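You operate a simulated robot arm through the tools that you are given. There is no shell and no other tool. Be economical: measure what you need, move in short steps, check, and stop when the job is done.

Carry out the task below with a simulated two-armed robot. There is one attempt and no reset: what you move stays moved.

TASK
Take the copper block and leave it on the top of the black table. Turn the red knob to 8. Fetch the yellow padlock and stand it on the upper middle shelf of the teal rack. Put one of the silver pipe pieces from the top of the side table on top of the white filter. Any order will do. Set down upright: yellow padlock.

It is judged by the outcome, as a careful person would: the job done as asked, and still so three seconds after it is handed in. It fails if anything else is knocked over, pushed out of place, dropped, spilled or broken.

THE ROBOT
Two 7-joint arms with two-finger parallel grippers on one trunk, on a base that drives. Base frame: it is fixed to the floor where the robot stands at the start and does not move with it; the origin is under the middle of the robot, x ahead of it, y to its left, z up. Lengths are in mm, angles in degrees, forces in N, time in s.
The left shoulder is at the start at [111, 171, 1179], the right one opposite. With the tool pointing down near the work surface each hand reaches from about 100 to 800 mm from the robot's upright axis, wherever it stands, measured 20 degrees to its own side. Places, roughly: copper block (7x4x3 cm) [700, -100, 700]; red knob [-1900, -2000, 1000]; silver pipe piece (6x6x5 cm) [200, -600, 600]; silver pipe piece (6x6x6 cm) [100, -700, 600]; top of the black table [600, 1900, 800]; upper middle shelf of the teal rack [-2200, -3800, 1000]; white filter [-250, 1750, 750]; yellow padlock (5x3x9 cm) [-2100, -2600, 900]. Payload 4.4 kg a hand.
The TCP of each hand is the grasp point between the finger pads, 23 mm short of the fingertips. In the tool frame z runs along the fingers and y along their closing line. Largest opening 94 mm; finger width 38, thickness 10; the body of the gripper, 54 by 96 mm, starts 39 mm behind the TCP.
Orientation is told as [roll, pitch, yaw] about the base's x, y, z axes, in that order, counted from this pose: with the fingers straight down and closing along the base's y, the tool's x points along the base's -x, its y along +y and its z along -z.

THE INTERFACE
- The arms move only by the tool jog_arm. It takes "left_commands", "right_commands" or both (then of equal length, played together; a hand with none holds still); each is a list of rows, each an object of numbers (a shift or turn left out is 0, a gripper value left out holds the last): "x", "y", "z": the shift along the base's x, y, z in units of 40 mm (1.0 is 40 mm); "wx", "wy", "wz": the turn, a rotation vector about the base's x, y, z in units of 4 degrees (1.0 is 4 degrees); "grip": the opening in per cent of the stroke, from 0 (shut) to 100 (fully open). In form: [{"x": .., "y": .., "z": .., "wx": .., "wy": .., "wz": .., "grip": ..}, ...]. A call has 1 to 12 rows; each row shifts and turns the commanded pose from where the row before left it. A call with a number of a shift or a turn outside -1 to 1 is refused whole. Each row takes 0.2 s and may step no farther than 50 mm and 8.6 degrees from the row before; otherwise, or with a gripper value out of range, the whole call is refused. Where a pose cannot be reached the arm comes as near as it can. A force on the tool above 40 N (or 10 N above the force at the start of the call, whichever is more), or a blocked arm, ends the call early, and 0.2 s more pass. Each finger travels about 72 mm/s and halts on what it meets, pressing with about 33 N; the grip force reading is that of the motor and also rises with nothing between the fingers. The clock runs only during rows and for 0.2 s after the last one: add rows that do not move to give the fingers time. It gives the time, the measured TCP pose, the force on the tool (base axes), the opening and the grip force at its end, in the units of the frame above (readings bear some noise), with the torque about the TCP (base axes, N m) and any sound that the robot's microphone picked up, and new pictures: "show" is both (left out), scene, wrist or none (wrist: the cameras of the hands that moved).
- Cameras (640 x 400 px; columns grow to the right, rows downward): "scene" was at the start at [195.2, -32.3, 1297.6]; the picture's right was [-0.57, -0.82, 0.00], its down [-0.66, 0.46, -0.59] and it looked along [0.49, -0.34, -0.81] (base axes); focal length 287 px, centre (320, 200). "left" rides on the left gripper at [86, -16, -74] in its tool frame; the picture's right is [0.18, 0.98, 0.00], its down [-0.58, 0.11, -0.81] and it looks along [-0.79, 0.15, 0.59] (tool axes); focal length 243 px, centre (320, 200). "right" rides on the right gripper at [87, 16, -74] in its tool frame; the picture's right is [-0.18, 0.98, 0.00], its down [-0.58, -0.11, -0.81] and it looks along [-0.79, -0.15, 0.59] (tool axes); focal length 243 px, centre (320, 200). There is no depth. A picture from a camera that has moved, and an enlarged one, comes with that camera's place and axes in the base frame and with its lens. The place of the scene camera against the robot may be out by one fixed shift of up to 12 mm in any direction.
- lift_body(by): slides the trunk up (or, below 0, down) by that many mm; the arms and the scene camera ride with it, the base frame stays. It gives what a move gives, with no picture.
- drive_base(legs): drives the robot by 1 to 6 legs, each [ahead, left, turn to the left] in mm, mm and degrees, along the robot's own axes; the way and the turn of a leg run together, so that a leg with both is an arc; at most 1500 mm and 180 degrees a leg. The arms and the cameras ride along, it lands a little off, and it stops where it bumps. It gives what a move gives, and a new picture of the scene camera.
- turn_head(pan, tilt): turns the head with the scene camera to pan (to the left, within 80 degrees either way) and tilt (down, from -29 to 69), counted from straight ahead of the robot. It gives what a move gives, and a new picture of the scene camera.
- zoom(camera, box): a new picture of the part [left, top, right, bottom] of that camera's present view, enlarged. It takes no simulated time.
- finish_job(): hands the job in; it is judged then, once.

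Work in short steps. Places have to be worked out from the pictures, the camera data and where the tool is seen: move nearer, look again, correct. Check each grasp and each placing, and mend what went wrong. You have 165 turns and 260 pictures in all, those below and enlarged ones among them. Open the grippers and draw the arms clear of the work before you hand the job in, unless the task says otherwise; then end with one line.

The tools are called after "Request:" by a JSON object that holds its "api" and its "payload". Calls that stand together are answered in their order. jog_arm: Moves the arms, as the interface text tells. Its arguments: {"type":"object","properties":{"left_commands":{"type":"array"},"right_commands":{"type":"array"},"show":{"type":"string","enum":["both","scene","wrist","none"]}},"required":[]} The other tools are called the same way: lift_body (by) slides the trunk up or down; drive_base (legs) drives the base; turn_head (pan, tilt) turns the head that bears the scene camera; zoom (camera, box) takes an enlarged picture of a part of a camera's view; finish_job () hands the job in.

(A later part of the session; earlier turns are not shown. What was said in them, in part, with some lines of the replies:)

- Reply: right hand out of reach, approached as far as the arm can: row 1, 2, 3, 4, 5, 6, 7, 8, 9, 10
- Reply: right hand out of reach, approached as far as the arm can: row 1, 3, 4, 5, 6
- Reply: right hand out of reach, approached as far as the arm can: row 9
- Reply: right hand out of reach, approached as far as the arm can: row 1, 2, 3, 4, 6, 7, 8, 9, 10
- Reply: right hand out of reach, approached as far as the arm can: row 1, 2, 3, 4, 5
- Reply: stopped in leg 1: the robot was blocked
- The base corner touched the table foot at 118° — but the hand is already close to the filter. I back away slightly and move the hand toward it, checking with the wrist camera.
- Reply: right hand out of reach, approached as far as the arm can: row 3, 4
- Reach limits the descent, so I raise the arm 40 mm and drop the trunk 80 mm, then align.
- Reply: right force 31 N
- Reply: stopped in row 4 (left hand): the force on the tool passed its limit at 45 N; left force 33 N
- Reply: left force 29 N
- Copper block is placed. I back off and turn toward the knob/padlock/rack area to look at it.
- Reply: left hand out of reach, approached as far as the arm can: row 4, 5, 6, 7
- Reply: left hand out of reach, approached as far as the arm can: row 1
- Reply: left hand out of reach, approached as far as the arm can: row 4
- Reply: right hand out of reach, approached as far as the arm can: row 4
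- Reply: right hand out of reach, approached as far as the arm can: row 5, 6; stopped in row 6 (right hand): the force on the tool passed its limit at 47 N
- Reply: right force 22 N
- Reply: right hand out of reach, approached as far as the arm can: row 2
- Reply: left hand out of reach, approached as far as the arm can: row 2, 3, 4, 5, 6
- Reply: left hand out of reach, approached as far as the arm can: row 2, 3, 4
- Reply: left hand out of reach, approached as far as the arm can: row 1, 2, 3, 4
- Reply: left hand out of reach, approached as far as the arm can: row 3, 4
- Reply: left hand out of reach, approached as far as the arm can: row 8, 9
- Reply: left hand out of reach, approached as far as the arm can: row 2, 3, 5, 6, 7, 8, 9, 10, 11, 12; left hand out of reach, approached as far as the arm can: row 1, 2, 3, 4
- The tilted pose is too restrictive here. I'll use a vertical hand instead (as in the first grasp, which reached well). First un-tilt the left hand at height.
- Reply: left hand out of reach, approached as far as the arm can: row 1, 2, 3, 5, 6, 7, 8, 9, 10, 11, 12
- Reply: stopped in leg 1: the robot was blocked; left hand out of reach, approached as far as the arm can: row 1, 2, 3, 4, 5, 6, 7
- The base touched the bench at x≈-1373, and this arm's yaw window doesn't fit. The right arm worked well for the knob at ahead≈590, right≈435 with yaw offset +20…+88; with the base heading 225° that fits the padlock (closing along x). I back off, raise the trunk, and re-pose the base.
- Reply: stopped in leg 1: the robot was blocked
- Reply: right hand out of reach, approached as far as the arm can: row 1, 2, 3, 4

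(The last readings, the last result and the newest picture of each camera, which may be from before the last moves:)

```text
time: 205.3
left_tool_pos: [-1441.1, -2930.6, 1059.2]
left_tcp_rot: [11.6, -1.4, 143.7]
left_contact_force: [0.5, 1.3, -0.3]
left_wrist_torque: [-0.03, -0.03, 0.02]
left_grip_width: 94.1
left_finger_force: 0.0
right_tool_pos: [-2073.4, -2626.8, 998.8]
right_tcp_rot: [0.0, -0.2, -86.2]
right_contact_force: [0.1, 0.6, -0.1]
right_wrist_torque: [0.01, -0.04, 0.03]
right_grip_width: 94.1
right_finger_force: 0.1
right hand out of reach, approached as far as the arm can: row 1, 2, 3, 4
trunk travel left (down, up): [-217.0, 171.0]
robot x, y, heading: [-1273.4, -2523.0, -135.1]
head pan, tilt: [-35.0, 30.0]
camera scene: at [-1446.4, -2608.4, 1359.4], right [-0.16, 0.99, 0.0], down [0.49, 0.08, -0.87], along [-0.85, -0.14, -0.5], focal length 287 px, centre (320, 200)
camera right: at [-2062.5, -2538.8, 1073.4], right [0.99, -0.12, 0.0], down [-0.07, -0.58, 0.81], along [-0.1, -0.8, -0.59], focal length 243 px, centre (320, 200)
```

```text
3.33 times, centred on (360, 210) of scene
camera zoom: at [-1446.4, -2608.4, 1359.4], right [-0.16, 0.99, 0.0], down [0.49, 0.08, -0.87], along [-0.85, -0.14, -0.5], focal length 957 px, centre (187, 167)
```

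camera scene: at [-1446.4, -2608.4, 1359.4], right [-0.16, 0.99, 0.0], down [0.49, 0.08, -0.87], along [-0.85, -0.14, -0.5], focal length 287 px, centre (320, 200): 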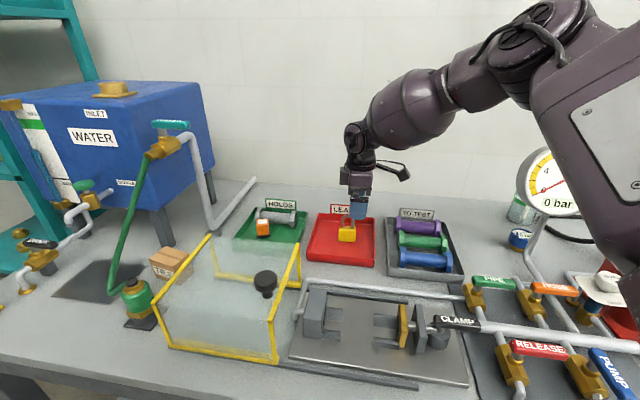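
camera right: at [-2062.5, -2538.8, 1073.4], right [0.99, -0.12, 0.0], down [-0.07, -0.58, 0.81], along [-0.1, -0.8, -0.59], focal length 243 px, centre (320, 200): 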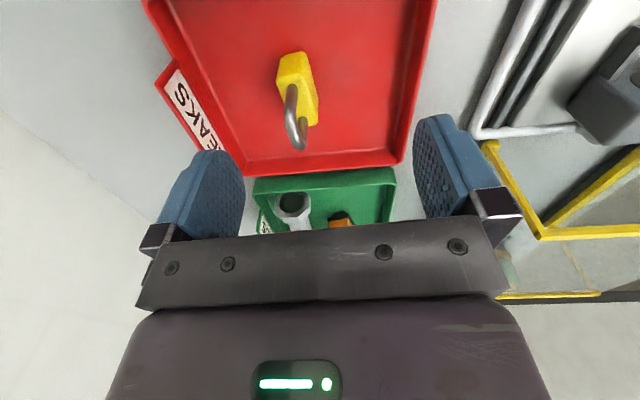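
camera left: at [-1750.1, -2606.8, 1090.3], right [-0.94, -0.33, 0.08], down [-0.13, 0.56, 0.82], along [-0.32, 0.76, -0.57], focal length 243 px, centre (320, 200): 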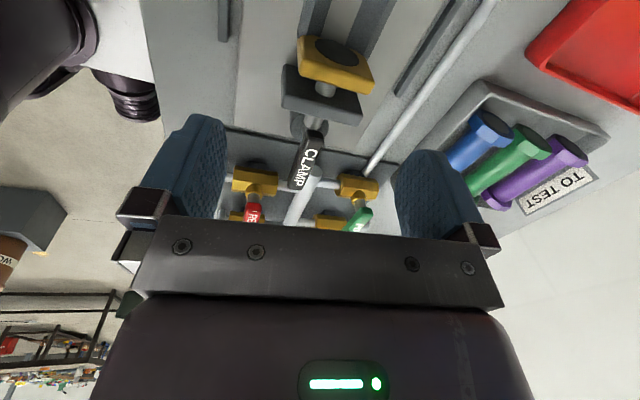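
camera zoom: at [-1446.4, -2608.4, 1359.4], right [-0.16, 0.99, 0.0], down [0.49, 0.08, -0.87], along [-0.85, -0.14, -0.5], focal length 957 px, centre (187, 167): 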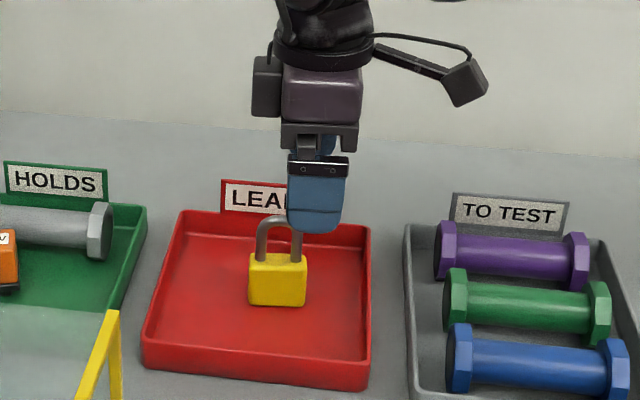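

The arm is at full stretch at this angle (base corner blocks). With heading 180° the base can get closer (x≈-1360) and the padlock would be straight ahead of the right shoulder. I raise and retract the hand, raise the trunk, and re-pose the base at y≈-2816.

Request:
{"api": "jog_arm", "payload": {"right_commands": [{"z": 0.9}, {"z": 0.9}, {"z": 0.9, "x": 0.5}, {"x": 0.8}, {"x": 0.8}, {"x": 0.8}], "show": "none"}}

Request:
{"api": "lift_body", "payload": {"by": 80}}

Request:
{"api": "drive_base", "payload": {"legs": [[-150, 0, 0], [0, 0, -45], [0, 390, 0]]}}

```text
time: 206.7
left_tool_pos: [-1440.7, -2928.7, 1058.5]
left_tcp_rot: [11.7, -1.3, 143.7]
left_contact_force: [0.2, 1.1, 0.3]
left_wrist_torque: [0.01, -0.01, -0.02]
left_grip_width: 94.2
left_finger_force: 0.0
right_tool_pos: [-1956.5, -2626.7, 1106.4]
right_tcp_rot: [0.0, -0.2, -86.2]
right_contact_force: [0.1, -0.7, -0.6]
right_wrist_torque: [-0.02, 0.03, 0.01]
right_grip_width: 93.8
right_finger_force: 0.1
trunk travel left (down, up): [-217.0, 171.0]
robot x, y, heading: [-1278.0, -2522.3, -135.4]
head pan, tilt: [-35.0, 30.0]
```

```text
time: 207.8
left_tool_pos: [-1440.7, -2928.4, 1145.3]
left_tcp_rot: [12.8, -1.7, 143.6]
left_contact_force: [-0.2, -0.7, -0.1]
left_wrist_torque: [-0.01, -0.02, -0.03]
left_grip_width: 94.0
left_finger_force: 0.1
right_tool_pos: [-1959.0, -2626.7, 1185.6]
right_tcp_rot: [0.1, -0.2, -86.2]
right_contact_force: [-1.1, 0.3, -0.5]
right_wrist_torque: [-0.01, -0.02, 0.0]
right_grip_width: 94.1
right_finger_force: 0.0
trunk travel left (down, up): [-297.0, 91.0]
robot x, y, heading: [-1271.7, -2518.6, -135.7]
head pan, tilt: [-35.0, 30.0]
```

```text
time: 214.8
left_tool_pos: [-1568.8, -2983.4, 1146.9]
left_tcp_rot: [13.0, -1.7, 99.3]
left_contact_force: [-0.1, 0.3, -1.0]
left_wrist_torque: [0.01, 0.03, 0.05]
left_grip_width: 94.0
left_finger_force: 0.2
right_tool_pos: [-1730.8, -2405.3, 1186.8]
right_tcp_rot: [0.1, -0.3, -130.5]
right_contact_force: [0.2, -0.2, 0.3]
right_wrist_torque: [0.01, 0.02, 0.02]
right_grip_width: 93.9
right_finger_force: 0.1
trunk travel left (down, up): [-297.0, 91.0]
robot x, y, heading: [-1170.5, -2806.9, -179.9]
head pan, tilt: [-35.0, 30.0]
camera scene: at [-1310.9, -2748.1, 1444.0], right [0.57, 0.82, 0.0], down [0.41, -0.29, -0.87], along [-0.71, 0.49, -0.5], focal length 287 px, centre (320, 200)
```

scene: 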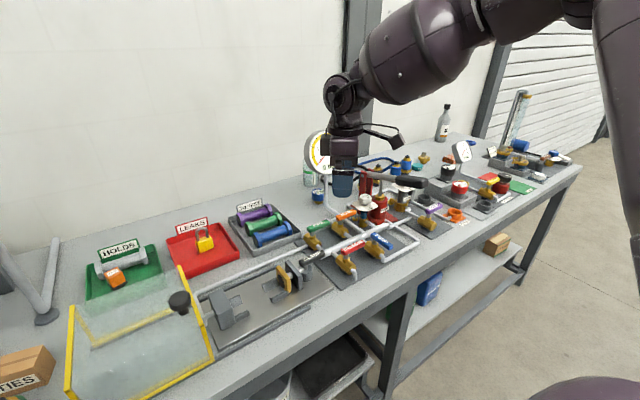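

Drive ahead to x≈-1355, then bring the right hand inward over the padlock while turning its yaw to −86°.

Request:
{"api": "drive_base", "payload": {"legs": [[185, 0, 0]]}}

Request:
{"api": "jog_arm", "payload": {"right_commands": [{"y": -0.5, "x": -0.35, "z": -0.2, "wz": 1}, {"y": -0.5, "x": -0.35, "z": -0.2, "wz": 1}, {"y": -0.5, "x": -0.35, "z": -0.2, "wz": 1}, {"y": -0.5, "x": -0.35, "z": -0.2, "wz": 1}, {"y": -0.5, "x": -0.35, "z": -0.2, "wz": 1}, {"y": -0.5, "x": -0.35, "z": -0.2, "wz": 1}, {"y": -0.5, "x": -0.35, "z": -0.2, "wz": 1}, {"y": -0.5, "x": -0.35, "z": -0.2, "wz": 1}, {"y": -0.5, "x": -0.35, "z": -0.2, "wz": 1}, {"y": -0.5, "x": -0.35, "z": -0.2, "wz": 1}, {"y": -0.5, "x": -0.35, "z": -0.2, "wz": 1}], "show": "both"}}

```text
time: 216.3
left_tool_pos: [-1752.9, -2981.1, 1146.2]
left_tcp_rot: [12.8, -1.6, 98.9]
left_contact_force: [0.5, -0.1, -0.9]
left_wrist_torque: [0.0, 0.01, 0.02]
left_grip_width: 93.9
left_finger_force: 0.0
right_tool_pos: [-1908.8, -2401.4, 1186.5]
right_tcp_rot: [0.1, -0.1, -130.9]
right_contact_force: [0.2, 0.1, -0.5]
right_wrist_torque: [-0.02, -0.02, 0.02]
right_grip_width: 94.0
right_finger_force: 0.0
trunk travel left (down, up): [-297.0, 91.0]
robot x, y, heading: [-1350.4, -2810.8, 179.9]
head pan, tilt: [-35.0, 30.0]
camera scene: at [-1493.1, -2746.9, 1444.0], right [0.58, 0.82, 0.0], down [0.41, -0.29, -0.87], along [-0.71, 0.5, -0.5], focal length 287 px, centre (320, 200)
```

scene: 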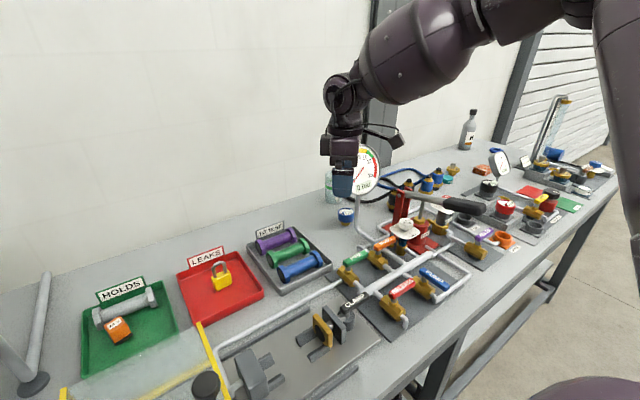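

```text
time: 218.8
left_tool_pos: [-1752.5, -2980.1, 1146.8]
left_tcp_rot: [12.9, -1.6, 98.9]
left_contact_force: [0.0, -0.4, -0.2]
left_wrist_torque: [0.0, 0.02, -0.02]
left_grip_width: 94.1
left_finger_force: 0.1
right_tool_pos: [-1896.6, -2526.3, 1173.9]
right_tcp_rot: [0.0, -0.2, -86.8]
right_contact_force: [-0.7, -0.2, -1.0]
right_wrist_torque: [-0.01, 0.02, 0.01]
right_grip_width: 94.3
right_finger_force: 0.1
right hand out of reach, approached as far as the arm can: row 3, 4, 5, 6, 7, 8, 9, 10, 11
trunk travel left (down, up): [-297.0, 91.0]
robot x, y, heading: [-1350.5, -2808.0, 179.8]
head pan, tilt: [-35.0, 30.0]
camera scene: at [-1492.1, -2747.0, 1444.1], right [0.58, 0.82, 0.0], down [0.41, -0.29, -0.87], along [-0.71, 0.5, -0.5], focal length 287 px, centre (320, 200)
camera right: at [-1883.9, -2439.3, 1249.2], right [0.99, -0.13, 0.0], down [-0.08, -0.58, 0.81], along [-0.1, -0.8, -0.59], focal length 243 px, centre (320, 200)
```

scene: 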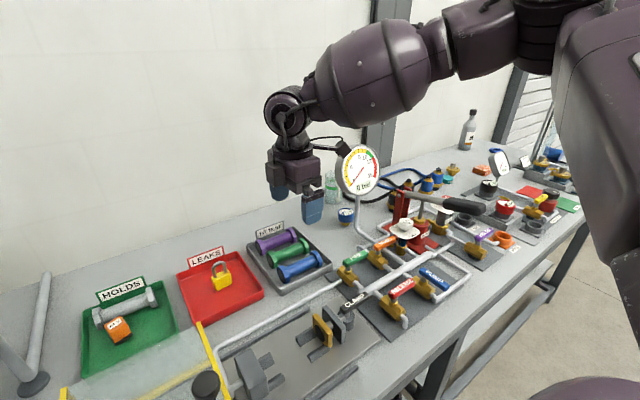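
right: 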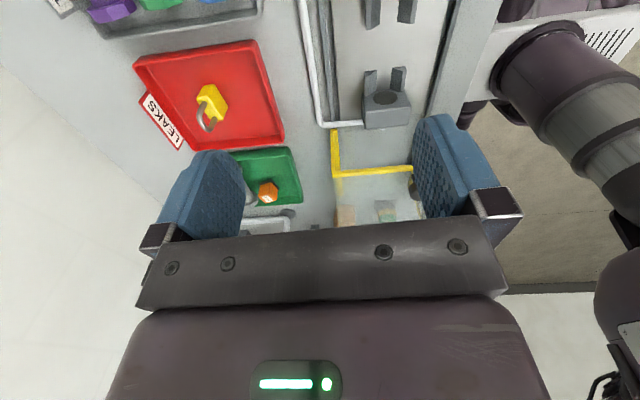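

Motion inward is limited when the hand is high relative to the shoulder. I keep the trunk high, lower the hand to ~1050, then try moving inward/forward again.

Request:
{"api": "jog_arm", "payload": {"right_commands": [{"z": -0.8}, {"z": -0.8}, {"z": -0.8}, {"z": -0.6}, {"y": -0.5, "x": -0.6}, {"y": -0.5, "x": -0.6}, {"y": -0.5, "x": -0.6}, {"y": -0.5, "x": -0.6}, {"y": -0.5, "x": -0.6}], "show": "wrist"}}

```text
time: 220.8
left_tool_pos: [-1753.1, -2981.8, 1146.3]
left_tcp_rot: [12.8, -1.6, 98.9]
left_contact_force: [-0.2, -0.3, -0.2]
left_wrist_torque: [0.0, -0.01, 0.0]
left_grip_width: 94.2
left_finger_force: 0.0
right_tool_pos: [-1885.6, -2526.5, 1150.6]
right_tcp_rot: [0.0, -0.3, -86.8]
right_contact_force: [0.1, 0.2, -0.4]
right_wrist_torque: [-0.04, 0.01, -0.01]
right_grip_width: 94.0
right_finger_force: 0.1
right hand out of reach, approached as far as the arm can: row 1, 2, 3, 4, 5, 6, 7, 8, 9
trunk travel left (down, up): [-297.0, 91.0]
robot x, y, heading: [-1349.6, -2813.4, 179.5]
head pan, tilt: [-35.0, 30.0]
camera right: at [-1871.9, -2438.9, 1225.9], right [0.99, -0.13, 0.0], down [-0.08, -0.58, 0.81], along [-0.11, -0.8, -0.59], focal length 243 px, centre (320, 200)
```

right: 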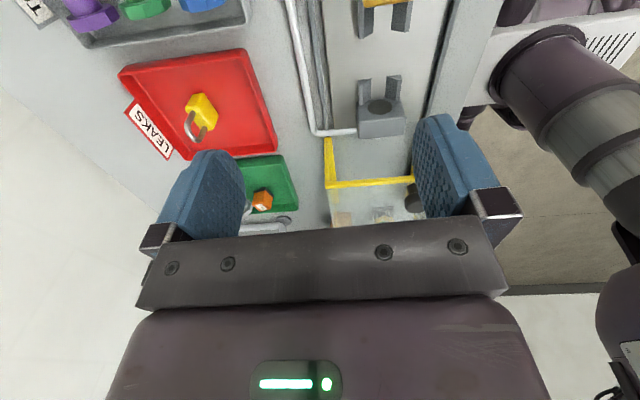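

Request:
{"api": "jog_arm", "payload": {"right_commands": [{"wz": -1}, {"wz": -1}, {"wz": -1}, {"wz": -1}, {"wz": -1}, {"wz": -1}, {"z": -0.8}, {"z": -0.8}, {"z": -0.8}, {"y": -0.6}, {"y": -0.6}, {"y": -0.6}], "show": "none"}}

```text
time: 223.3
left_tool_pos: [-1751.6, -2980.3, 1146.9]
left_tcp_rot: [12.8, -1.8, 98.9]
left_contact_force: [0.4, 0.1, -0.2]
left_wrist_torque: [0.04, 0.01, -0.02]
left_grip_width: 94.0
left_finger_force: 0.0
right_tool_pos: [-1827.7, -2548.7, 1105.3]
right_tcp_rot: [0.0, -0.1, -111.0]
right_contact_force: [0.3, 0.2, -0.3]
right_wrist_torque: [0.02, -0.01, -0.04]
right_grip_width: 93.8
right_finger_force: 0.2
right hand out of reach, approached as far as the arm can: row 7, 8, 9, 10, 11, 12
trunk travel left (down, up): [-297.0, 91.0]
robot x, y, heading: [-1349.3, -2806.8, 179.9]
head pan, tilt: [-35.0, 30.0]
```

Analysis: with this posture the shoulder-to-target direction must be outward, and distance ≤~618 mm. At heading 225° with the robot at ≈[-1282,-2690] the padlock lies right at that, straight from the shoulder. I re-pose so.

Request:
{"api": "drive_base", "payload": {"legs": [[-170, 0, 0], [0, 0, 45], [-10, -145, 0]]}}

Request:
{"api": "lift_body", "payload": {"by": -90}}

```text
time: 228.4
left_tool_pos: [-1438.6, -3105.5, 1147.2]
left_tcp_rot: [12.9, -1.8, 144.1]
left_contact_force: [0.1, 0.7, 0.1]
left_wrist_torque: [0.01, 0.01, -0.01]
left_grip_width: 94.1
left_finger_force: 0.0
right_tool_pos: [-1797.9, -2854.5, 1104.7]
right_tcp_rot: [-0.1, -0.2, -65.6]
right_contact_force: [-0.3, 0.4, -1.0]
right_wrist_torque: [0.0, 0.0, 0.02]
right_grip_width: 93.8
right_finger_force: 0.1
trunk travel left (down, up): [-297.0, 91.0]
robot x, y, heading: [-1277.4, -2697.8, -135.1]
head pan, tilt: [-35.0, 30.0]
camera scene: at [-1415.1, -2752.5, 1444.0], right [-0.17, 0.99, 0.0], down [0.49, 0.09, -0.87], along [-0.85, -0.15, -0.5], focal length 287 px, centre (320, 200)
```

scene: 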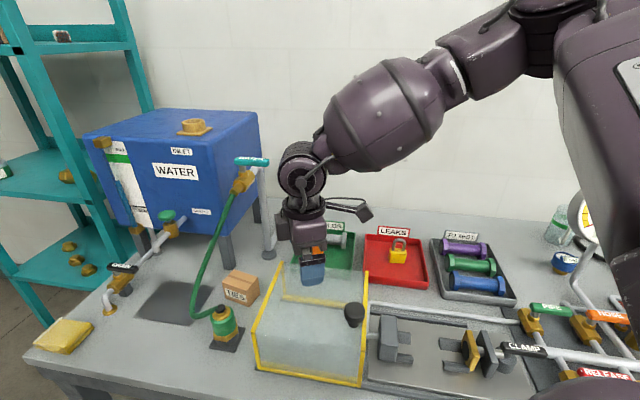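

```text
time: 229.7
left_tool_pos: [-1437.5, -3104.7, 1057.4]
left_tcp_rot: [13.0, -1.6, 144.0]
left_contact_force: [0.2, -0.2, 0.7]
left_wrist_torque: [-0.04, 0.02, 0.03]
left_grip_width: 94.0
left_finger_force: 0.0
right_tool_pos: [-1796.9, -2854.2, 1015.2]
right_tcp_rot: [0.0, -0.3, -65.7]
right_contact_force: [-0.7, -0.5, -0.1]
right_wrist_torque: [-0.02, -0.01, 0.0]
right_grip_width: 93.8
right_finger_force: 0.0
trunk travel left (down, up): [-207.0, 181.0]
robot x, y, heading: [-1279.1, -2696.5, -135.0]
head pan, tilt: [-35.0, 30.0]
```

Move the right hand outward to the padlock, turning to −86°.

Request:
{"api": "jog_arm", "payload": {"right_commands": [{"z": 0.7, "y": 0.3}, {"x": -0.7, "y": 0.6, "wz": -0.6}, {"x": -0.75, "y": 0.6, "wz": -0.6}, {"x": -0.75, "y": 0.6, "wz": -0.6}, {"x": -0.75, "y": 0.6, "wz": -0.6}, {"x": -0.75, "y": 0.6, "wz": -0.6}, {"x": -0.75, "y": 0.6, "wz": -0.6}, {"x": -0.75, "y": 0.6, "wz": -0.6}, {"x": -0.75, "y": 0.6, "wz": -0.6}, {"x": -0.75, "y": 0.2, "wz": -0.3}], "show": "wrist"}}

Request:
{"api": "zoom", "payload": {"camera": "scene", "box": [320, 160, 480, 320]}}

```text
time: 231.8
left_tool_pos: [-1440.3, -3106.5, 1055.1]
left_tcp_rot: [12.8, -1.8, 144.1]
left_contact_force: [-0.7, -0.4, 0.1]
left_wrist_torque: [0.01, -0.02, 0.0]
left_grip_width: 93.8
left_finger_force: 0.1
right_tool_pos: [-2066.2, -2643.0, 1042.0]
right_tcp_rot: [0.1, -0.1, -86.2]
right_contact_force: [0.5, -0.8, 0.0]
right_wrist_torque: [0.04, -0.04, -0.01]
right_grip_width: 94.0
right_finger_force: 0.0
trunk travel left (down, up): [-207.0, 181.0]
robot x, y, heading: [-1279.0, -2699.2, -135.1]
head pan, tilt: [-35.0, 30.0]
camera right: at [-2054.7, -2556.2, 1116.7], right [0.99, -0.12, 0.0], down [-0.07, -0.58, 0.81], along [-0.09, -0.8, -0.59], focal length 243 px, centre (320, 200)
```

right: 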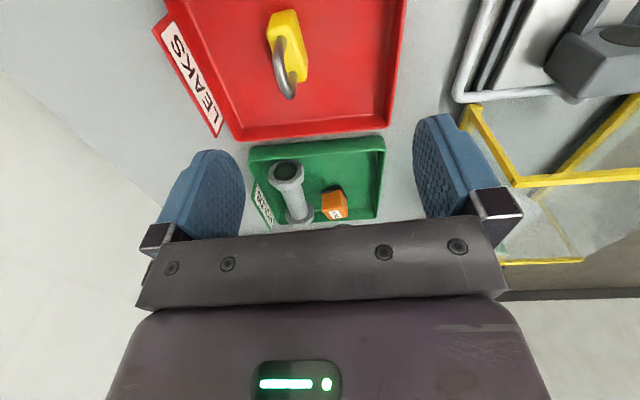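

```text
2.50 times, centred on (400, 240) of scene
camera zoom: at [-1455.3, -2792.9, 1348.2], right [-0.17, 0.99, 0.0], down [0.49, 0.09, -0.87], along [-0.85, -0.15, -0.5], focal length 718 px, centre (120, 100)
```

zoom: 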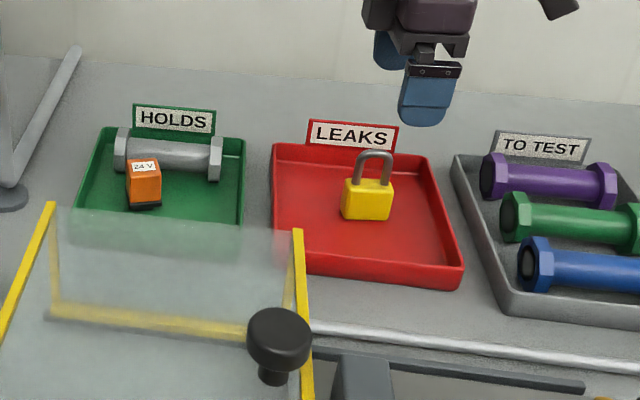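

The padlock's base is at ≈862, body top ≈903, centre ≈[-2088,-2638]. I align and descend to TCP ≈960 first.

Request:
{"api": "jog_arm", "payload": {"right_commands": [{"x": -0.5, "y": 0.12}, {"z": -0.7}, {"z": -0.7}, {"z": -0.6}], "show": "wrist"}}

Request:
{"api": "zoom", "payload": {"camera": "scene", "box": [320, 160, 480, 320]}}

```text
time: 232.8
left_tool_pos: [-1438.6, -3106.1, 1054.8]
left_tcp_rot: [12.9, -1.7, 144.1]
left_contact_force: [-0.5, 0.0, 0.1]
left_wrist_torque: [0.02, 0.0, -0.03]
left_grip_width: 93.9
left_finger_force: 0.0
right_tool_pos: [-2086.0, -2637.6, 962.6]
right_tcp_rot: [0.0, -0.3, -86.3]
right_contact_force: [-0.7, -0.3, -0.9]
right_wrist_torque: [0.03, 0.01, -0.02]
right_grip_width: 94.0
right_finger_force: 0.0
trunk travel left (down, up): [-207.0, 181.0]
robot x, y, heading: [-1273.0, -2701.0, -135.1]
head pan, tilt: [-35.0, 30.0]
camera right: at [-2074.1, -2550.4, 1037.4], right [0.99, -0.12, 0.0], down [-0.07, -0.58, 0.81], along [-0.09, -0.8, -0.59], focal length 243 px, centre (320, 200)
```

right: 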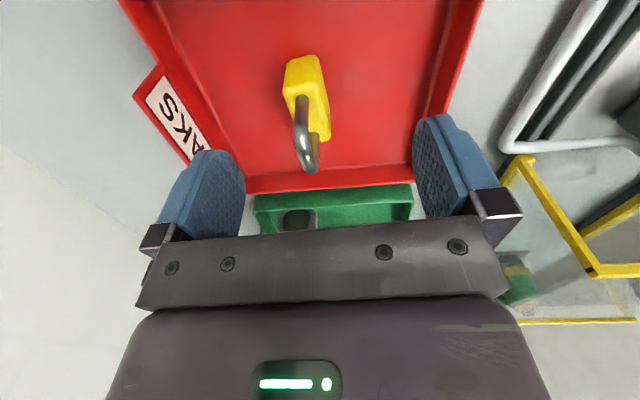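

```text
2.50 times, centred on (400, 240) of scene
camera zoom: at [-1455.0, -2792.7, 1348.4], right [-0.17, 0.99, 0.0], down [0.49, 0.09, -0.87], along [-0.85, -0.15, -0.5], focal length 718 px, centre (120, 100)
```

zoom: 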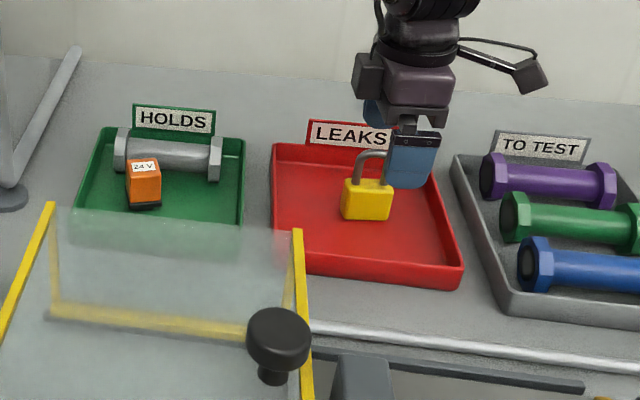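

Shackle top is ≈950, so TCP ≈913 lets the pads cover the body's top part below the shackle. I shift y −6, descend and close.

Request:
{"api": "jog_arm", "payload": {"right_commands": [{"y": -0.15, "x": -0.05, "z": -0.4}, {"z": -0.45}, {"z": -0.35}, {"grip": 60}, {"grip": 40}, {"grip": 25}, {"grip": 20}], "show": "wrist"}}

Request:
{"api": "zoom", "payload": {"camera": "scene", "box": [340, 170, 460, 290]}}

```text
time: 234.4
left_tool_pos: [-1438.2, -3106.4, 1056.1]
left_tcp_rot: [12.9, -1.8, 144.2]
left_contact_force: [0.1, 0.3, -0.4]
left_wrist_torque: [-0.02, 0.0, -0.01]
left_grip_width: 94.0
left_finger_force: 0.0
right_tool_pos: [-2088.4, -2643.7, 914.8]
right_tcp_rot: [0.0, -0.1, -86.1]
right_contact_force: [-0.8, -0.4, 0.0]
right_wrist_torque: [-0.01, 0.04, -0.01]
right_grip_width: 23.4
right_finger_force: 33.0
trunk travel left (down, up): [-207.0, 181.0]
robot x, y, heading: [-1276.4, -2705.8, -135.1]
head pan, tilt: [-35.0, 30.0]
camera right: at [-2076.1, -2556.9, 989.7], right [0.99, -0.12, 0.0], down [-0.07, -0.58, 0.81], along [-0.09, -0.8, -0.59], focal length 243 px, centre (320, 200)
```

right: 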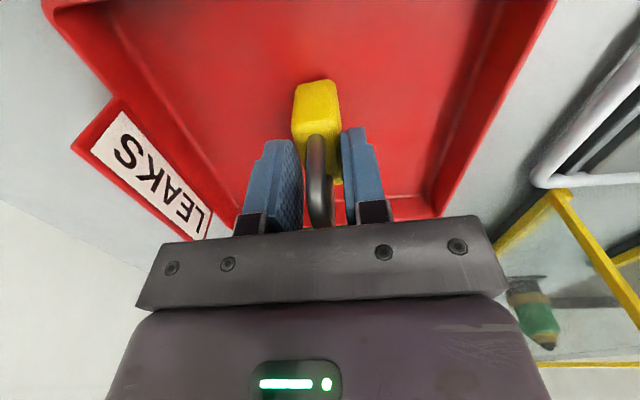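

```text
3.33 times, centred on (400, 230) of scene
camera zoom: at [-1454.7, -2792.5, 1348.5], right [-0.17, 0.99, 0.0], down [0.49, 0.09, -0.87], along [-0.85, -0.15, -0.5], focal length 957 px, centre (53, 100)
```

zoom: 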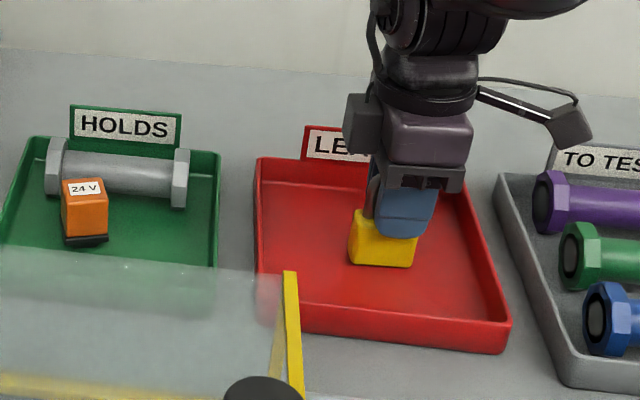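

It grips the body (23 mm thick) but ≈12 mm off-centre in y. I open, shift −12 mm in y, and regrip.

Request:
{"api": "jog_arm", "payload": {"right_commands": [{"grip": 50}, {"grip": 50}, {"y": -0.3}, {"z": -0.08}, {"grip": 20}, {"grip": 15}, {"grip": 15}], "show": "wrist"}}

Request:
{"api": "zoom", "payload": {"camera": "scene", "box": [340, 170, 460, 290]}}

```text
time: 236.1
left_tool_pos: [-1437.8, -3105.6, 1055.7]
left_tcp_rot: [12.8, -1.7, 144.1]
left_contact_force: [0.5, -0.4, -0.4]
left_wrist_torque: [-0.02, -0.01, 0.0]
left_grip_width: 93.9
left_finger_force: 0.1
right_tool_pos: [-2087.8, -2656.9, 911.5]
right_tcp_rot: [-0.1, -0.2, -86.1]
right_contact_force: [-0.8, -0.2, 0.8]
right_wrist_torque: [0.04, 0.02, 0.01]
right_grip_width: 23.6
right_finger_force: 32.8
trunk travel left (down, up): [-207.0, 181.0]
robot x, y, heading: [-1278.2, -2699.1, -135.0]
head pan, tilt: [-35.0, 30.0]
camera right: at [-2076.4, -2569.2, 986.2], right [0.99, -0.12, 0.0], down [-0.07, -0.58, 0.81], along [-0.09, -0.8, -0.59], focal length 243 px, centre (320, 200)
```

right: 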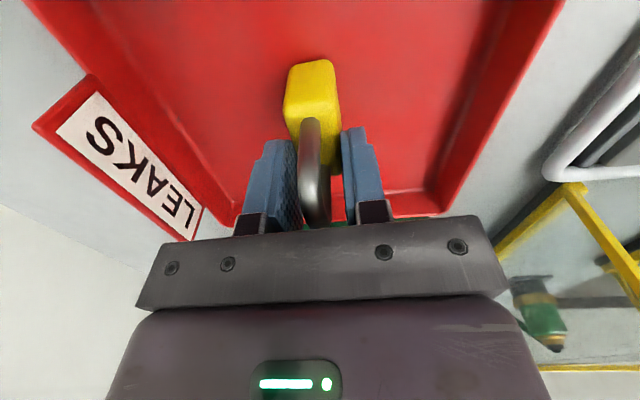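

```text
3.33 times, centred on (400, 230) of scene
camera zoom: at [-1454.7, -2792.5, 1348.5], right [-0.17, 0.99, 0.0], down [0.49, 0.09, -0.87], along [-0.85, -0.15, -0.5], focal length 957 px, centre (53, 100)
```

zoom: 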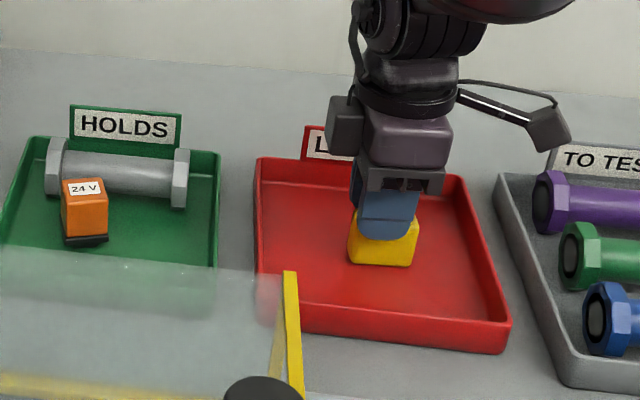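

Centred and gripped. Lift slowly and check.

Request:
{"api": "jog_arm", "payload": {"right_commands": [{"z": 0.3}, {"z": 0.6}, {"z": 0.8}, {"z": 0.8}, {"z": 0.8}, {"z": 0.6}], "show": "both"}}

```text
time: 237.4
left_tool_pos: [-1437.7, -3106.0, 1056.3]
left_tcp_rot: [12.9, -1.6, 144.1]
left_contact_force: [0.3, 0.2, -0.5]
left_wrist_torque: [0.02, 0.01, 0.01]
left_grip_width: 94.0
left_finger_force: 0.2
right_tool_pos: [-2087.4, -2655.6, 1068.2]
right_tcp_rot: [0.1, -0.2, -86.3]
right_contact_force: [0.3, -0.5, -0.3]
right_wrist_torque: [-0.01, 0.0, 0.0]
right_grip_width: 23.3
right_finger_force: 32.4
trunk travel left (down, up): [-207.0, 181.0]
robot x, y, heading: [-1276.2, -2701.3, -135.3]
head pan, tilt: [-35.0, 30.0]
camera scene: at [-1454.4, -2792.3, 1348.6], right [-0.17, 0.99, 0.0], down [0.49, 0.09, -0.87], along [-0.85, -0.15, -0.5], focal length 287 px, centre (320, 200)
camera right: at [-2076.4, -2568.5, 1143.6], right [0.99, -0.12, 0.0], down [-0.07, -0.58, 0.81], along [-0.09, -0.8, -0.59], focal length 243 px, centre (320, 200)
```

scene: 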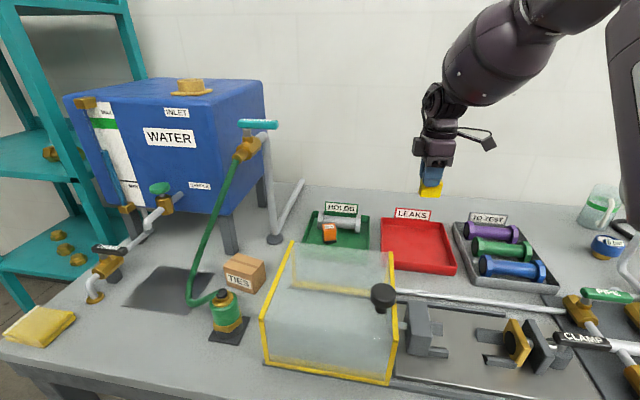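
right: 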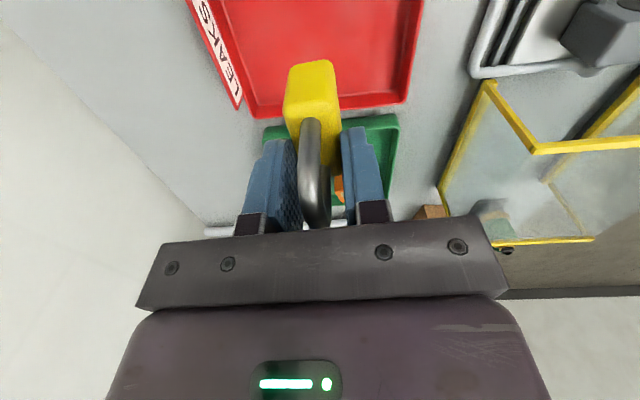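

Padlock is held. I draw the hand in, back away from the bench, and travel south to the rack with the same heading.

Request:
{"api": "jog_arm", "payload": {"right_commands": [{"x": 0.8, "z": 0.2}, {"x": 0.8, "z": 0.2}, {"x": 0.8, "z": 0.2}, {"x": 0.8}], "show": "none"}}

Request:
{"api": "drive_base", "payload": {"legs": [[-177, 176, 0], [838, 845, 0]]}}

```text
time: 238.4
left_tool_pos: [-1437.5, -3105.5, 1057.6]
left_tcp_rot: [12.9, -1.7, 144.1]
left_contact_force: [0.6, -0.1, -0.7]
left_wrist_torque: [-0.03, -0.04, 0.04]
left_grip_width: 94.1
left_finger_force: 0.1
right_tool_pos: [-1958.7, -2658.8, 1094.3]
right_tcp_rot: [0.0, -0.2, -86.2]
right_contact_force: [0.2, 0.1, -0.5]
right_wrist_torque: [0.01, 0.03, -0.02]
right_grip_width: 23.4
right_finger_force: 32.6
trunk travel left (down, up): [-207.0, 181.0]
robot x, y, heading: [-1277.3, -2700.1, -134.7]
head pan, tilt: [-35.0, 30.0]
```

```text
time: 247.9
left_tool_pos: [-1216.8, -4282.8, 1055.8]
left_tcp_rot: [12.7, -1.7, 142.9]
left_contact_force: [-0.4, 0.1, 0.0]
left_wrist_torque: [0.0, 0.02, 0.01]
left_grip_width: 94.2
left_finger_force: 0.1
right_tool_pos: [-1726.5, -3822.0, 1092.8]
right_tcp_rot: [-0.1, -0.2, -87.4]
right_contact_force: [0.1, 0.4, -1.6]
right_wrist_torque: [0.0, -0.03, 0.01]
right_grip_width: 23.5
right_finger_force: 32.9
trunk travel left (down, up): [-207.0, 181.0]
robot x, y, heading: [-1050.0, -3882.1, -136.0]
head pan, tilt: [-35.0, 30.0]
camera scene: at [-1226.6, -3967.7, 1348.5], right [-0.15, 0.99, 0.0], down [0.49, 0.08, -0.87], along [-0.86, -0.13, -0.5], focal length 287 px, centre (320, 200)
```

scene: 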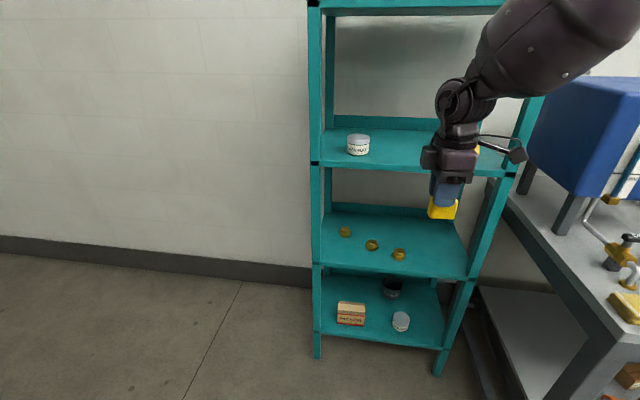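

Shelf front edge: x≈-2043, z≈1013; y from -4096 to -3532; a jar is at y≈-3979 and the valve near -3690, so y≈-3825 is free. I approach partway by base, then check heights.

Request:
{"api": "drive_base", "payload": {"legs": [[165, -160, 0]]}}

Request:
{"api": "jog_arm", "payload": {"right_commands": [{}], "show": "wrist"}}

```text
time: 250.0
left_tool_pos: [-1445.6, -4276.1, 1055.7]
left_tcp_rot: [12.8, -1.7, 143.0]
left_contact_force: [-0.5, -0.3, 0.0]
left_wrist_torque: [0.02, 0.06, -0.01]
left_grip_width: 94.2
left_finger_force: 0.0
right_tool_pos: [-1956.5, -3817.7, 1094.1]
right_tcp_rot: [0.0, -0.2, -87.4]
right_contact_force: [0.1, 0.0, -1.2]
right_wrist_torque: [-0.04, -0.02, -0.02]
right_grip_width: 23.2
right_finger_force: 32.9
trunk travel left (down, up): [-207.0, 181.0]
robot x, y, heading: [-1273.9, -3873.3, -136.0]
head pan, tilt: [-35.0, 30.0]
camera scene: at [-1455.3, -3962.9, 1348.4], right [-0.15, 0.99, 0.0], down [0.49, 0.08, -0.87], along [-0.86, -0.13, -0.5], focal length 287 px, centre (320, 200)
```

scene: 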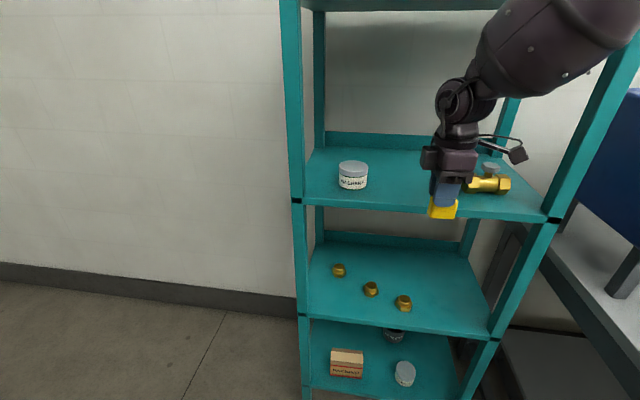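

```text
time: 250.4
left_tool_pos: [-1445.2, -4278.1, 1056.3]
left_tcp_rot: [12.9, -1.7, 142.9]
left_contact_force: [-0.5, 0.3, 0.9]
left_wrist_torque: [-0.01, 0.02, -0.03]
left_grip_width: 94.2
left_finger_force: 0.1
right_tool_pos: [-1956.1, -3817.9, 1092.5]
right_tcp_rot: [0.2, -0.2, -87.2]
right_contact_force: [0.2, 0.1, -0.5]
right_wrist_torque: [-0.01, 0.01, 0.0]
right_grip_width: 23.3
right_finger_force: 32.9
trunk travel left (down, up): [-207.0, 181.0]
robot x, y, heading: [-1274.6, -3876.4, -136.3]
head pan, tilt: [-35.0, 30.0]
camera right: at [-1942.5, -3730.4, 1167.6], right [0.99, -0.14, 0.0], down [-0.08, -0.58, 0.81], along [-0.11, -0.8, -0.59], focal length 243 px, centre (320, 200)
```

right: 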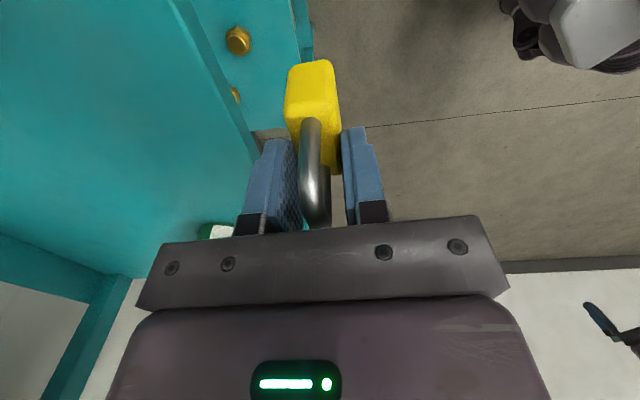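

Padlock bottom is ≈35 mm above the shelf level and the forearm clears the top shelf. I drive the final ~134 mm in −x.

Request:
{"api": "drive_base", "payload": {"legs": [[104, -85, 0]]}}

Request:
{"api": "jog_arm", "payload": {"right_commands": [{"z": -0.25}, {"z": -0.2}], "show": "both"}}

Request:
{"api": "zoom", "payload": {"camera": "scene", "box": [380, 80, 560, 260]}}

```text
time: 251.7
left_tool_pos: [-1546.8, -4284.2, 1058.1]
left_tcp_rot: [13.2, -2.0, 142.5]
left_contact_force: [-1.2, 0.2, -0.5]
left_wrist_torque: [-0.01, 0.01, 0.0]
left_grip_width: 94.1
left_finger_force: 0.2
right_tool_pos: [-2044.9, -3823.3, 1090.8]
right_tcp_rot: [1.2, 0.1, -86.9]
right_contact_force: [0.7, 0.7, -1.5]
right_wrist_torque: [-0.01, -0.03, 0.0]
right_grip_width: 23.6
right_finger_force: 33.0
trunk travel left (down, up): [-207.0, 181.0]
robot x, y, heading: [-1382.5, -3882.1, -136.5]
head pan, tilt: [-35.0, 30.0]
stopped in leg 1: the robot was blocked; the commanded pose is now the measured one
camera scene: at [-1553.6, -3969.9, 1349.9], right [-0.15, 0.99, 0.0], down [0.49, 0.07, -0.87], along [-0.86, -0.13, -0.5], focal length 287 px, centre (320, 200)
```

scene: 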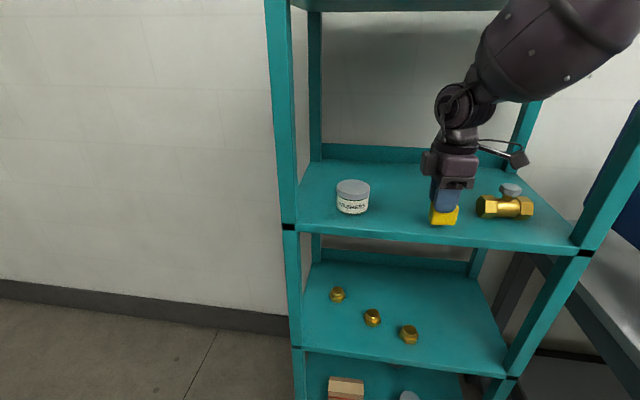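

```text
time: 252.3
left_tool_pos: [-1553.2, -4284.6, 1056.5]
left_tcp_rot: [12.9, -1.8, 142.8]
left_contact_force: [-0.5, 0.0, -0.4]
left_wrist_torque: [-0.01, 0.02, 0.01]
left_grip_width: 93.9
left_finger_force: 0.0
right_tool_pos: [-2053.4, -3824.4, 1069.7]
right_tcp_rot: [1.3, 0.1, -87.0]
right_contact_force: [3.7, 1.7, 20.3]
right_wrist_torque: [0.07, 0.05, 0.06]
right_grip_width: 24.0
right_finger_force: 32.2
trunk travel left (down, up): [-207.0, 181.0]
robot x, y, heading: [-1382.6, -3879.2, -136.4]
head pan, tilt: [-35.0, 30.0]
camera scene: at [-1561.5, -3971.0, 1348.5], right [-0.15, 0.99, 0.0], down [0.49, 0.07, -0.87], along [-0.86, -0.13, -0.5], focal length 287 px, centre (320, 200)
camera right: at [-2042.3, -3737.4, 1145.2], right [0.99, -0.13, 0.02], down [-0.1, -0.59, 0.8], along [-0.09, -0.8, -0.6], focal length 243 px, centre (320, 200)
```

scene: 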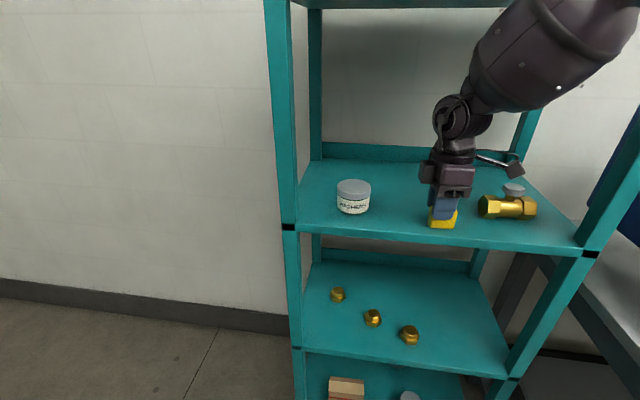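
right: 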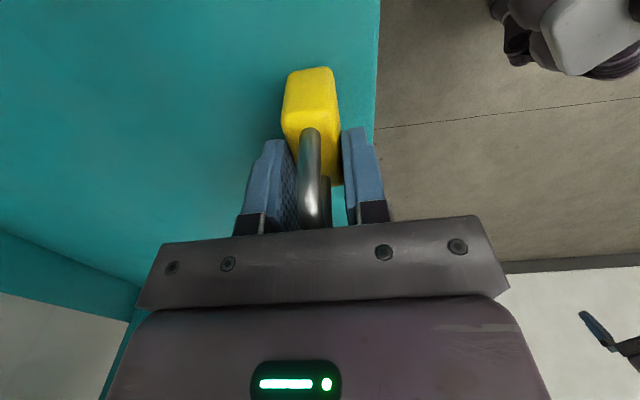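

```text
2.22 times, centred on (470, 170) of scene
camera zoom: at [-1561.5, -3971.0, 1348.5], right [-0.15, 0.99, 0.0], down [0.49, 0.07, -0.87], along [-0.86, -0.13, -0.5], focal length 638 px, centre (-13, 267)
```

zoom: 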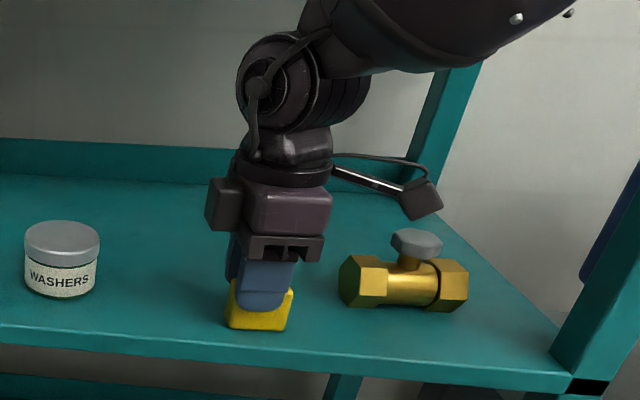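

The padlock is resting on the shelf (20 N contact), fully inside the front edge by ≈20 mm, between the jar and the valve. The forearm seems to have touched something higher up, so I go no deeper. I ease off and release gently.

Request:
{"api": "jog_arm", "payload": {"right_commands": [{"z": 0.05}, {"grip": 30}, {"grip": 40}, {"grip": 60}, {}], "show": "both"}}

Request:
{"api": "zoom", "payload": {"camera": "scene", "box": [380, 0, 640, 260]}}

```text
time: 253.5
left_tool_pos: [-1553.7, -4284.1, 1056.4]
left_tcp_rot: [13.0, -1.7, 142.6]
left_contact_force: [-0.7, -0.2, 0.1]
left_wrist_torque: [0.0, -0.01, 0.01]
left_grip_width: 94.3
left_finger_force: 0.0
right_tool_pos: [-2052.0, -3822.0, 1069.8]
right_tcp_rot: [1.5, 0.1, -87.1]
right_contact_force: [0.4, -0.4, -0.6]
right_wrist_torque: [0.02, 0.0, 0.04]
right_grip_width: 56.3
right_finger_force: 0.1
trunk travel left (down, up): [-207.0, 181.0]
robot x, y, heading: [-1382.8, -3883.1, -136.4]
head pan, tilt: [-35.0, 30.0]
camera scene: at [-1561.5, -3970.2, 1348.5], right [-0.15, 0.99, 0.0], down [0.49, 0.07, -0.87], along [-0.86, -0.13, -0.5], focal length 287 px, centre (320, 200)
camera right: at [-2041.2, -3735.7, 1145.7], right [0.99, -0.13, 0.03], down [-0.1, -0.59, 0.8], along [-0.09, -0.8, -0.6], focal length 243 px, centre (320, 200)
```

scene: 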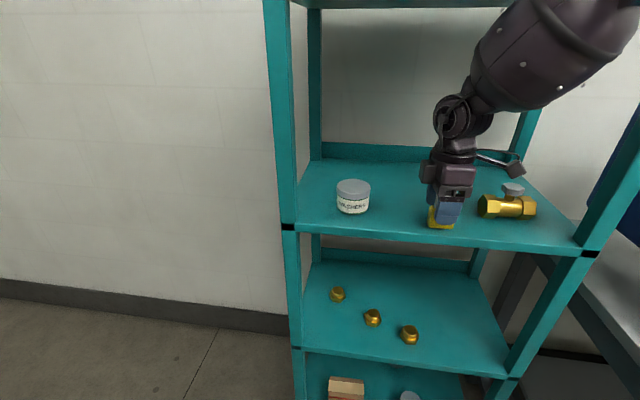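
right: 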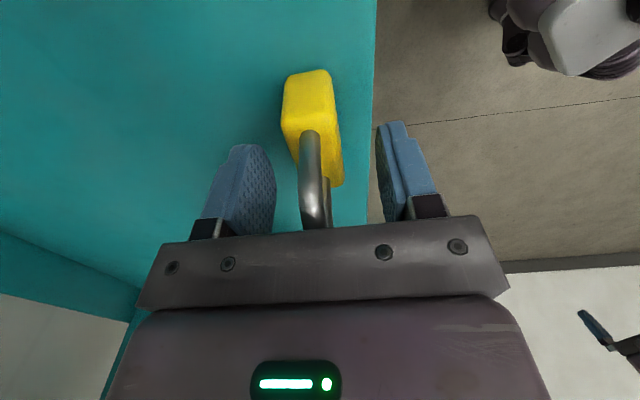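

```text
1.54 times, centred on (510, 130) of scene
camera zoom: at [-1561.5, -3970.2, 1348.5], right [-0.15, 0.99, 0.0], down [0.49, 0.07, -0.87], along [-0.86, -0.13, -0.5], focal length 442 px, centre (28, 308)
```

zoom: 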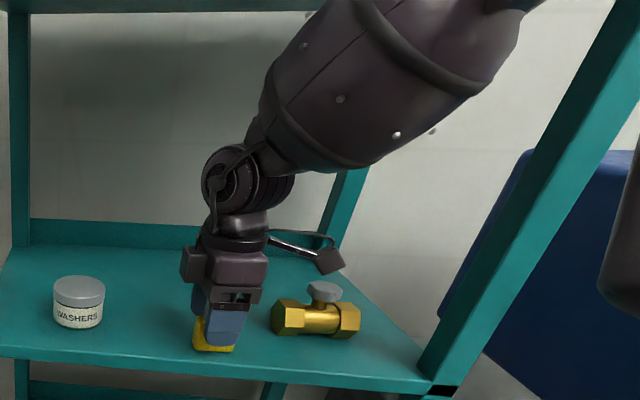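

The padlock stands upright on its own. To withdraw without lifting the forearm into the top shelf, I rise 8 mm, slide the open fingers along the padlock's length (+y), then pull out.

Request:
{"api": "jog_arm", "payload": {"right_commands": [{"z": 0.2}, {"y": 0.3}, {"y": 0.4}, {"y": 0.45}, {"y": 0.45}], "show": "both"}}

```text
time: 254.7
left_tool_pos: [-1553.3, -4281.8, 1057.6]
left_tcp_rot: [13.0, -1.6, 142.5]
left_contact_force: [-0.1, 0.2, -0.5]
left_wrist_torque: [0.0, -0.01, -0.04]
left_grip_width: 94.1
left_finger_force: 0.1
right_tool_pos: [-2052.4, -3758.2, 1080.0]
right_tcp_rot: [1.3, -0.1, -87.2]
right_contact_force: [1.4, 0.2, 0.1]
right_wrist_torque: [-0.03, 0.03, -0.01]
right_grip_width: 56.3
right_finger_force: 0.1
trunk travel left (down, up): [-207.0, 181.0]
robot x, y, heading: [-1380.0, -3879.9, -136.5]
head pan, tilt: [-35.0, 30.0]
camera scene: at [-1561.6, -3969.1, 1349.0], right [-0.15, 0.99, 0.0], down [0.49, 0.07, -0.87], along [-0.86, -0.13, -0.5], focal length 287 px, centre (320, 200)
camera right: at [-2041.5, -3670.6, 1155.2], right [0.99, -0.13, 0.02], down [-0.1, -0.59, 0.8], along [-0.09, -0.8, -0.59], focal length 243 px, centre (320, 200)
```

scene: 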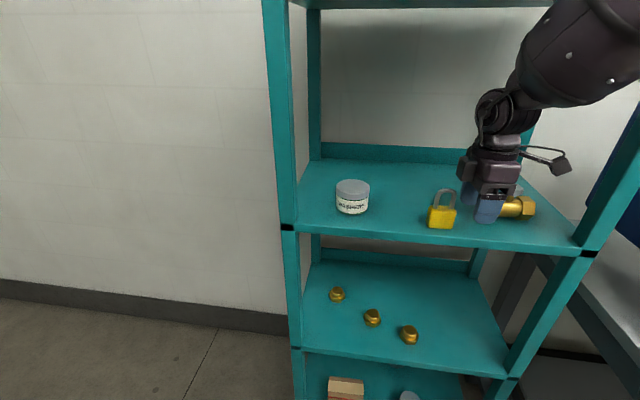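
right: 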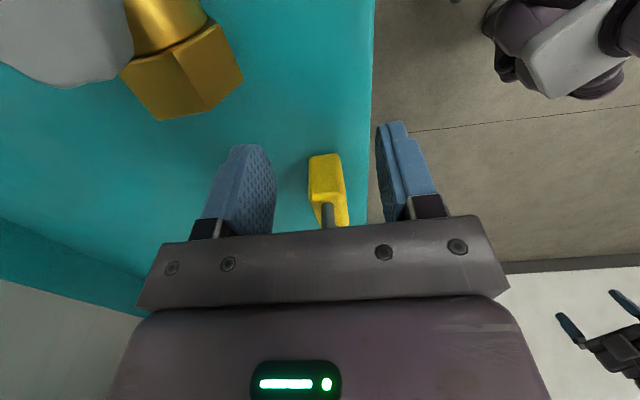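

The padlock is clear of the hand and standing. I pull the hand out along +x, then back the base away and check.

Request:
{"api": "jog_arm", "payload": {"right_commands": [{"x": 0.5, "y": 0.05}, {"x": 0.8, "y": 0.05}, {"x": 0.8}, {"x": 0.8}], "show": "none"}}

Request:
{"api": "drive_base", "payload": {"legs": [[-181, 172, 0]]}}

Request:
{"api": "zoom", "payload": {"camera": "scene", "box": [280, 60, 560, 260]}}

```text
time: 255.7
left_tool_pos: [-1552.4, -4283.3, 1056.8]
left_tcp_rot: [12.9, -1.7, 142.6]
left_contact_force: [0.0, -0.2, 0.3]
left_wrist_torque: [0.0, 0.05, 0.02]
left_grip_width: 94.0
left_finger_force: 0.0
right_tool_pos: [-1935.1, -3756.7, 1076.7]
right_tcp_rot: [1.4, 0.0, -87.0]
right_contact_force: [0.8, -0.2, 0.1]
right_wrist_torque: [0.01, -0.01, 0.0]
right_grip_width: 56.4
right_finger_force: 0.1
trunk travel left (down, up): [-207.0, 181.0]
robot x, y, heading: [-1385.5, -3880.1, -136.4]
head pan, tilt: [-35.0, 30.0]
```

```text
time: 257.8
left_tool_pos: [-1303.3, -4284.0, 1056.4]
left_tcp_rot: [12.9, -1.6, 142.4]
left_contact_force: [-0.2, 0.0, 0.3]
left_wrist_torque: [0.0, 0.02, 0.03]
left_grip_width: 93.9
left_finger_force: 0.0
right_tool_pos: [-1684.1, -3754.0, 1076.6]
right_tcp_rot: [1.5, 0.0, -87.4]
right_contact_force: [-0.1, -0.7, 0.1]
right_wrist_torque: [0.01, 0.02, -0.02]
right_grip_width: 56.3
right_finger_force: 0.1
trunk travel left (down, up): [-207.0, 181.0]
robot x, y, heading: [-1127.7, -3881.7, -136.7]
head pan, tilt: [-35.0, 30.0]
camera scene: at [-1310.6, -3970.6, 1348.5], right [-0.14, 0.99, 0.0], down [0.49, 0.07, -0.87], along [-0.86, -0.12, -0.5], focal length 287 px, centre (320, 200)
```

scene: 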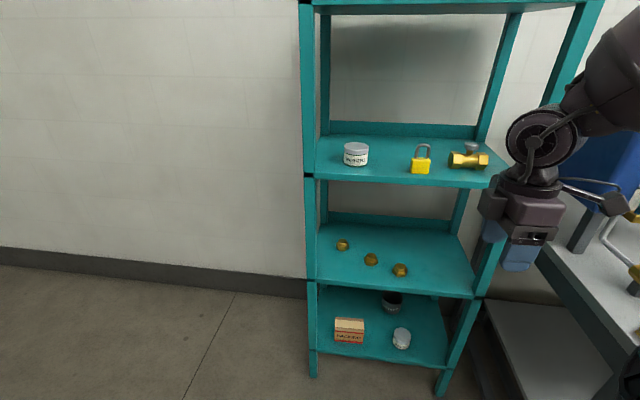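

```text
2.00 times, centred on (420, 160) of scene
camera zoom: at [-1310.6, -3970.6, 1348.5], right [-0.14, 0.99, 0.0], down [0.49, 0.07, -0.87], along [-0.86, -0.12, -0.5], focal length 574 px, centre (120, 280)
```

zoom: 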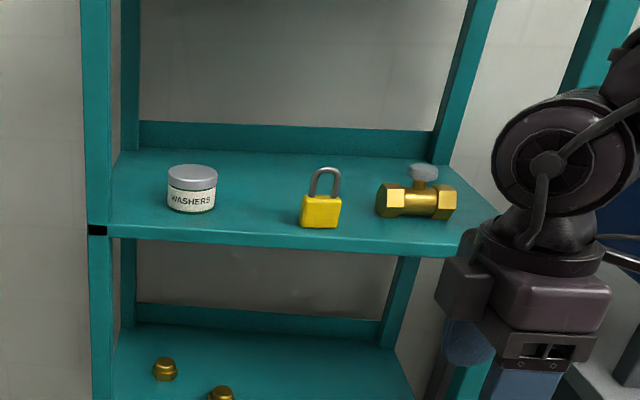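

All four parts are in place: the padlock is upright on the upper middle shelf and the rack hasn't moved. I open the right gripper fully, then hand in.

Request:
{"api": "jog_arm", "payload": {"right_commands": [{"grip": 100}, {}, {}], "left_commands": [{"grip": 100}, {}, {}], "show": "none"}}

Request:
{"api": "finish_job", "payload": {}}

```text
time: 258.6
left_tool_pos: [-1304.6, -4283.6, 1056.5]
left_tcp_rot: [12.9, -1.7, 142.4]
left_contact_force: [0.2, 0.2, 0.3]
left_wrist_torque: [0.03, 0.01, -0.01]
left_grip_width: 94.2
left_finger_force: 0.0
right_tool_pos: [-1686.0, -3754.5, 1076.1]
right_tcp_rot: [1.5, 0.0, -87.3]
right_contact_force: [0.6, 0.5, -0.1]
right_wrist_torque: [0.01, 0.02, 0.03]
right_grip_width: 93.8
right_finger_force: 0.1
trunk travel left (down, up): [-207.0, 181.0]
robot x, y, heading: [-1129.0, -3880.4, -137.0]
head pan, tilt: [-35.0, 30.0]
```

```text
The job is handed in.
```

The job is handed in: the copper block is on the black table, a silver pipe piece is on the white filter, the red knob reads 8 to within about 5° by camera, and the yellow padlock stands upright on the upper middle shelf. The base touched the black table and bench, and the robot stopped against something at the rack, but nothing looked moved.
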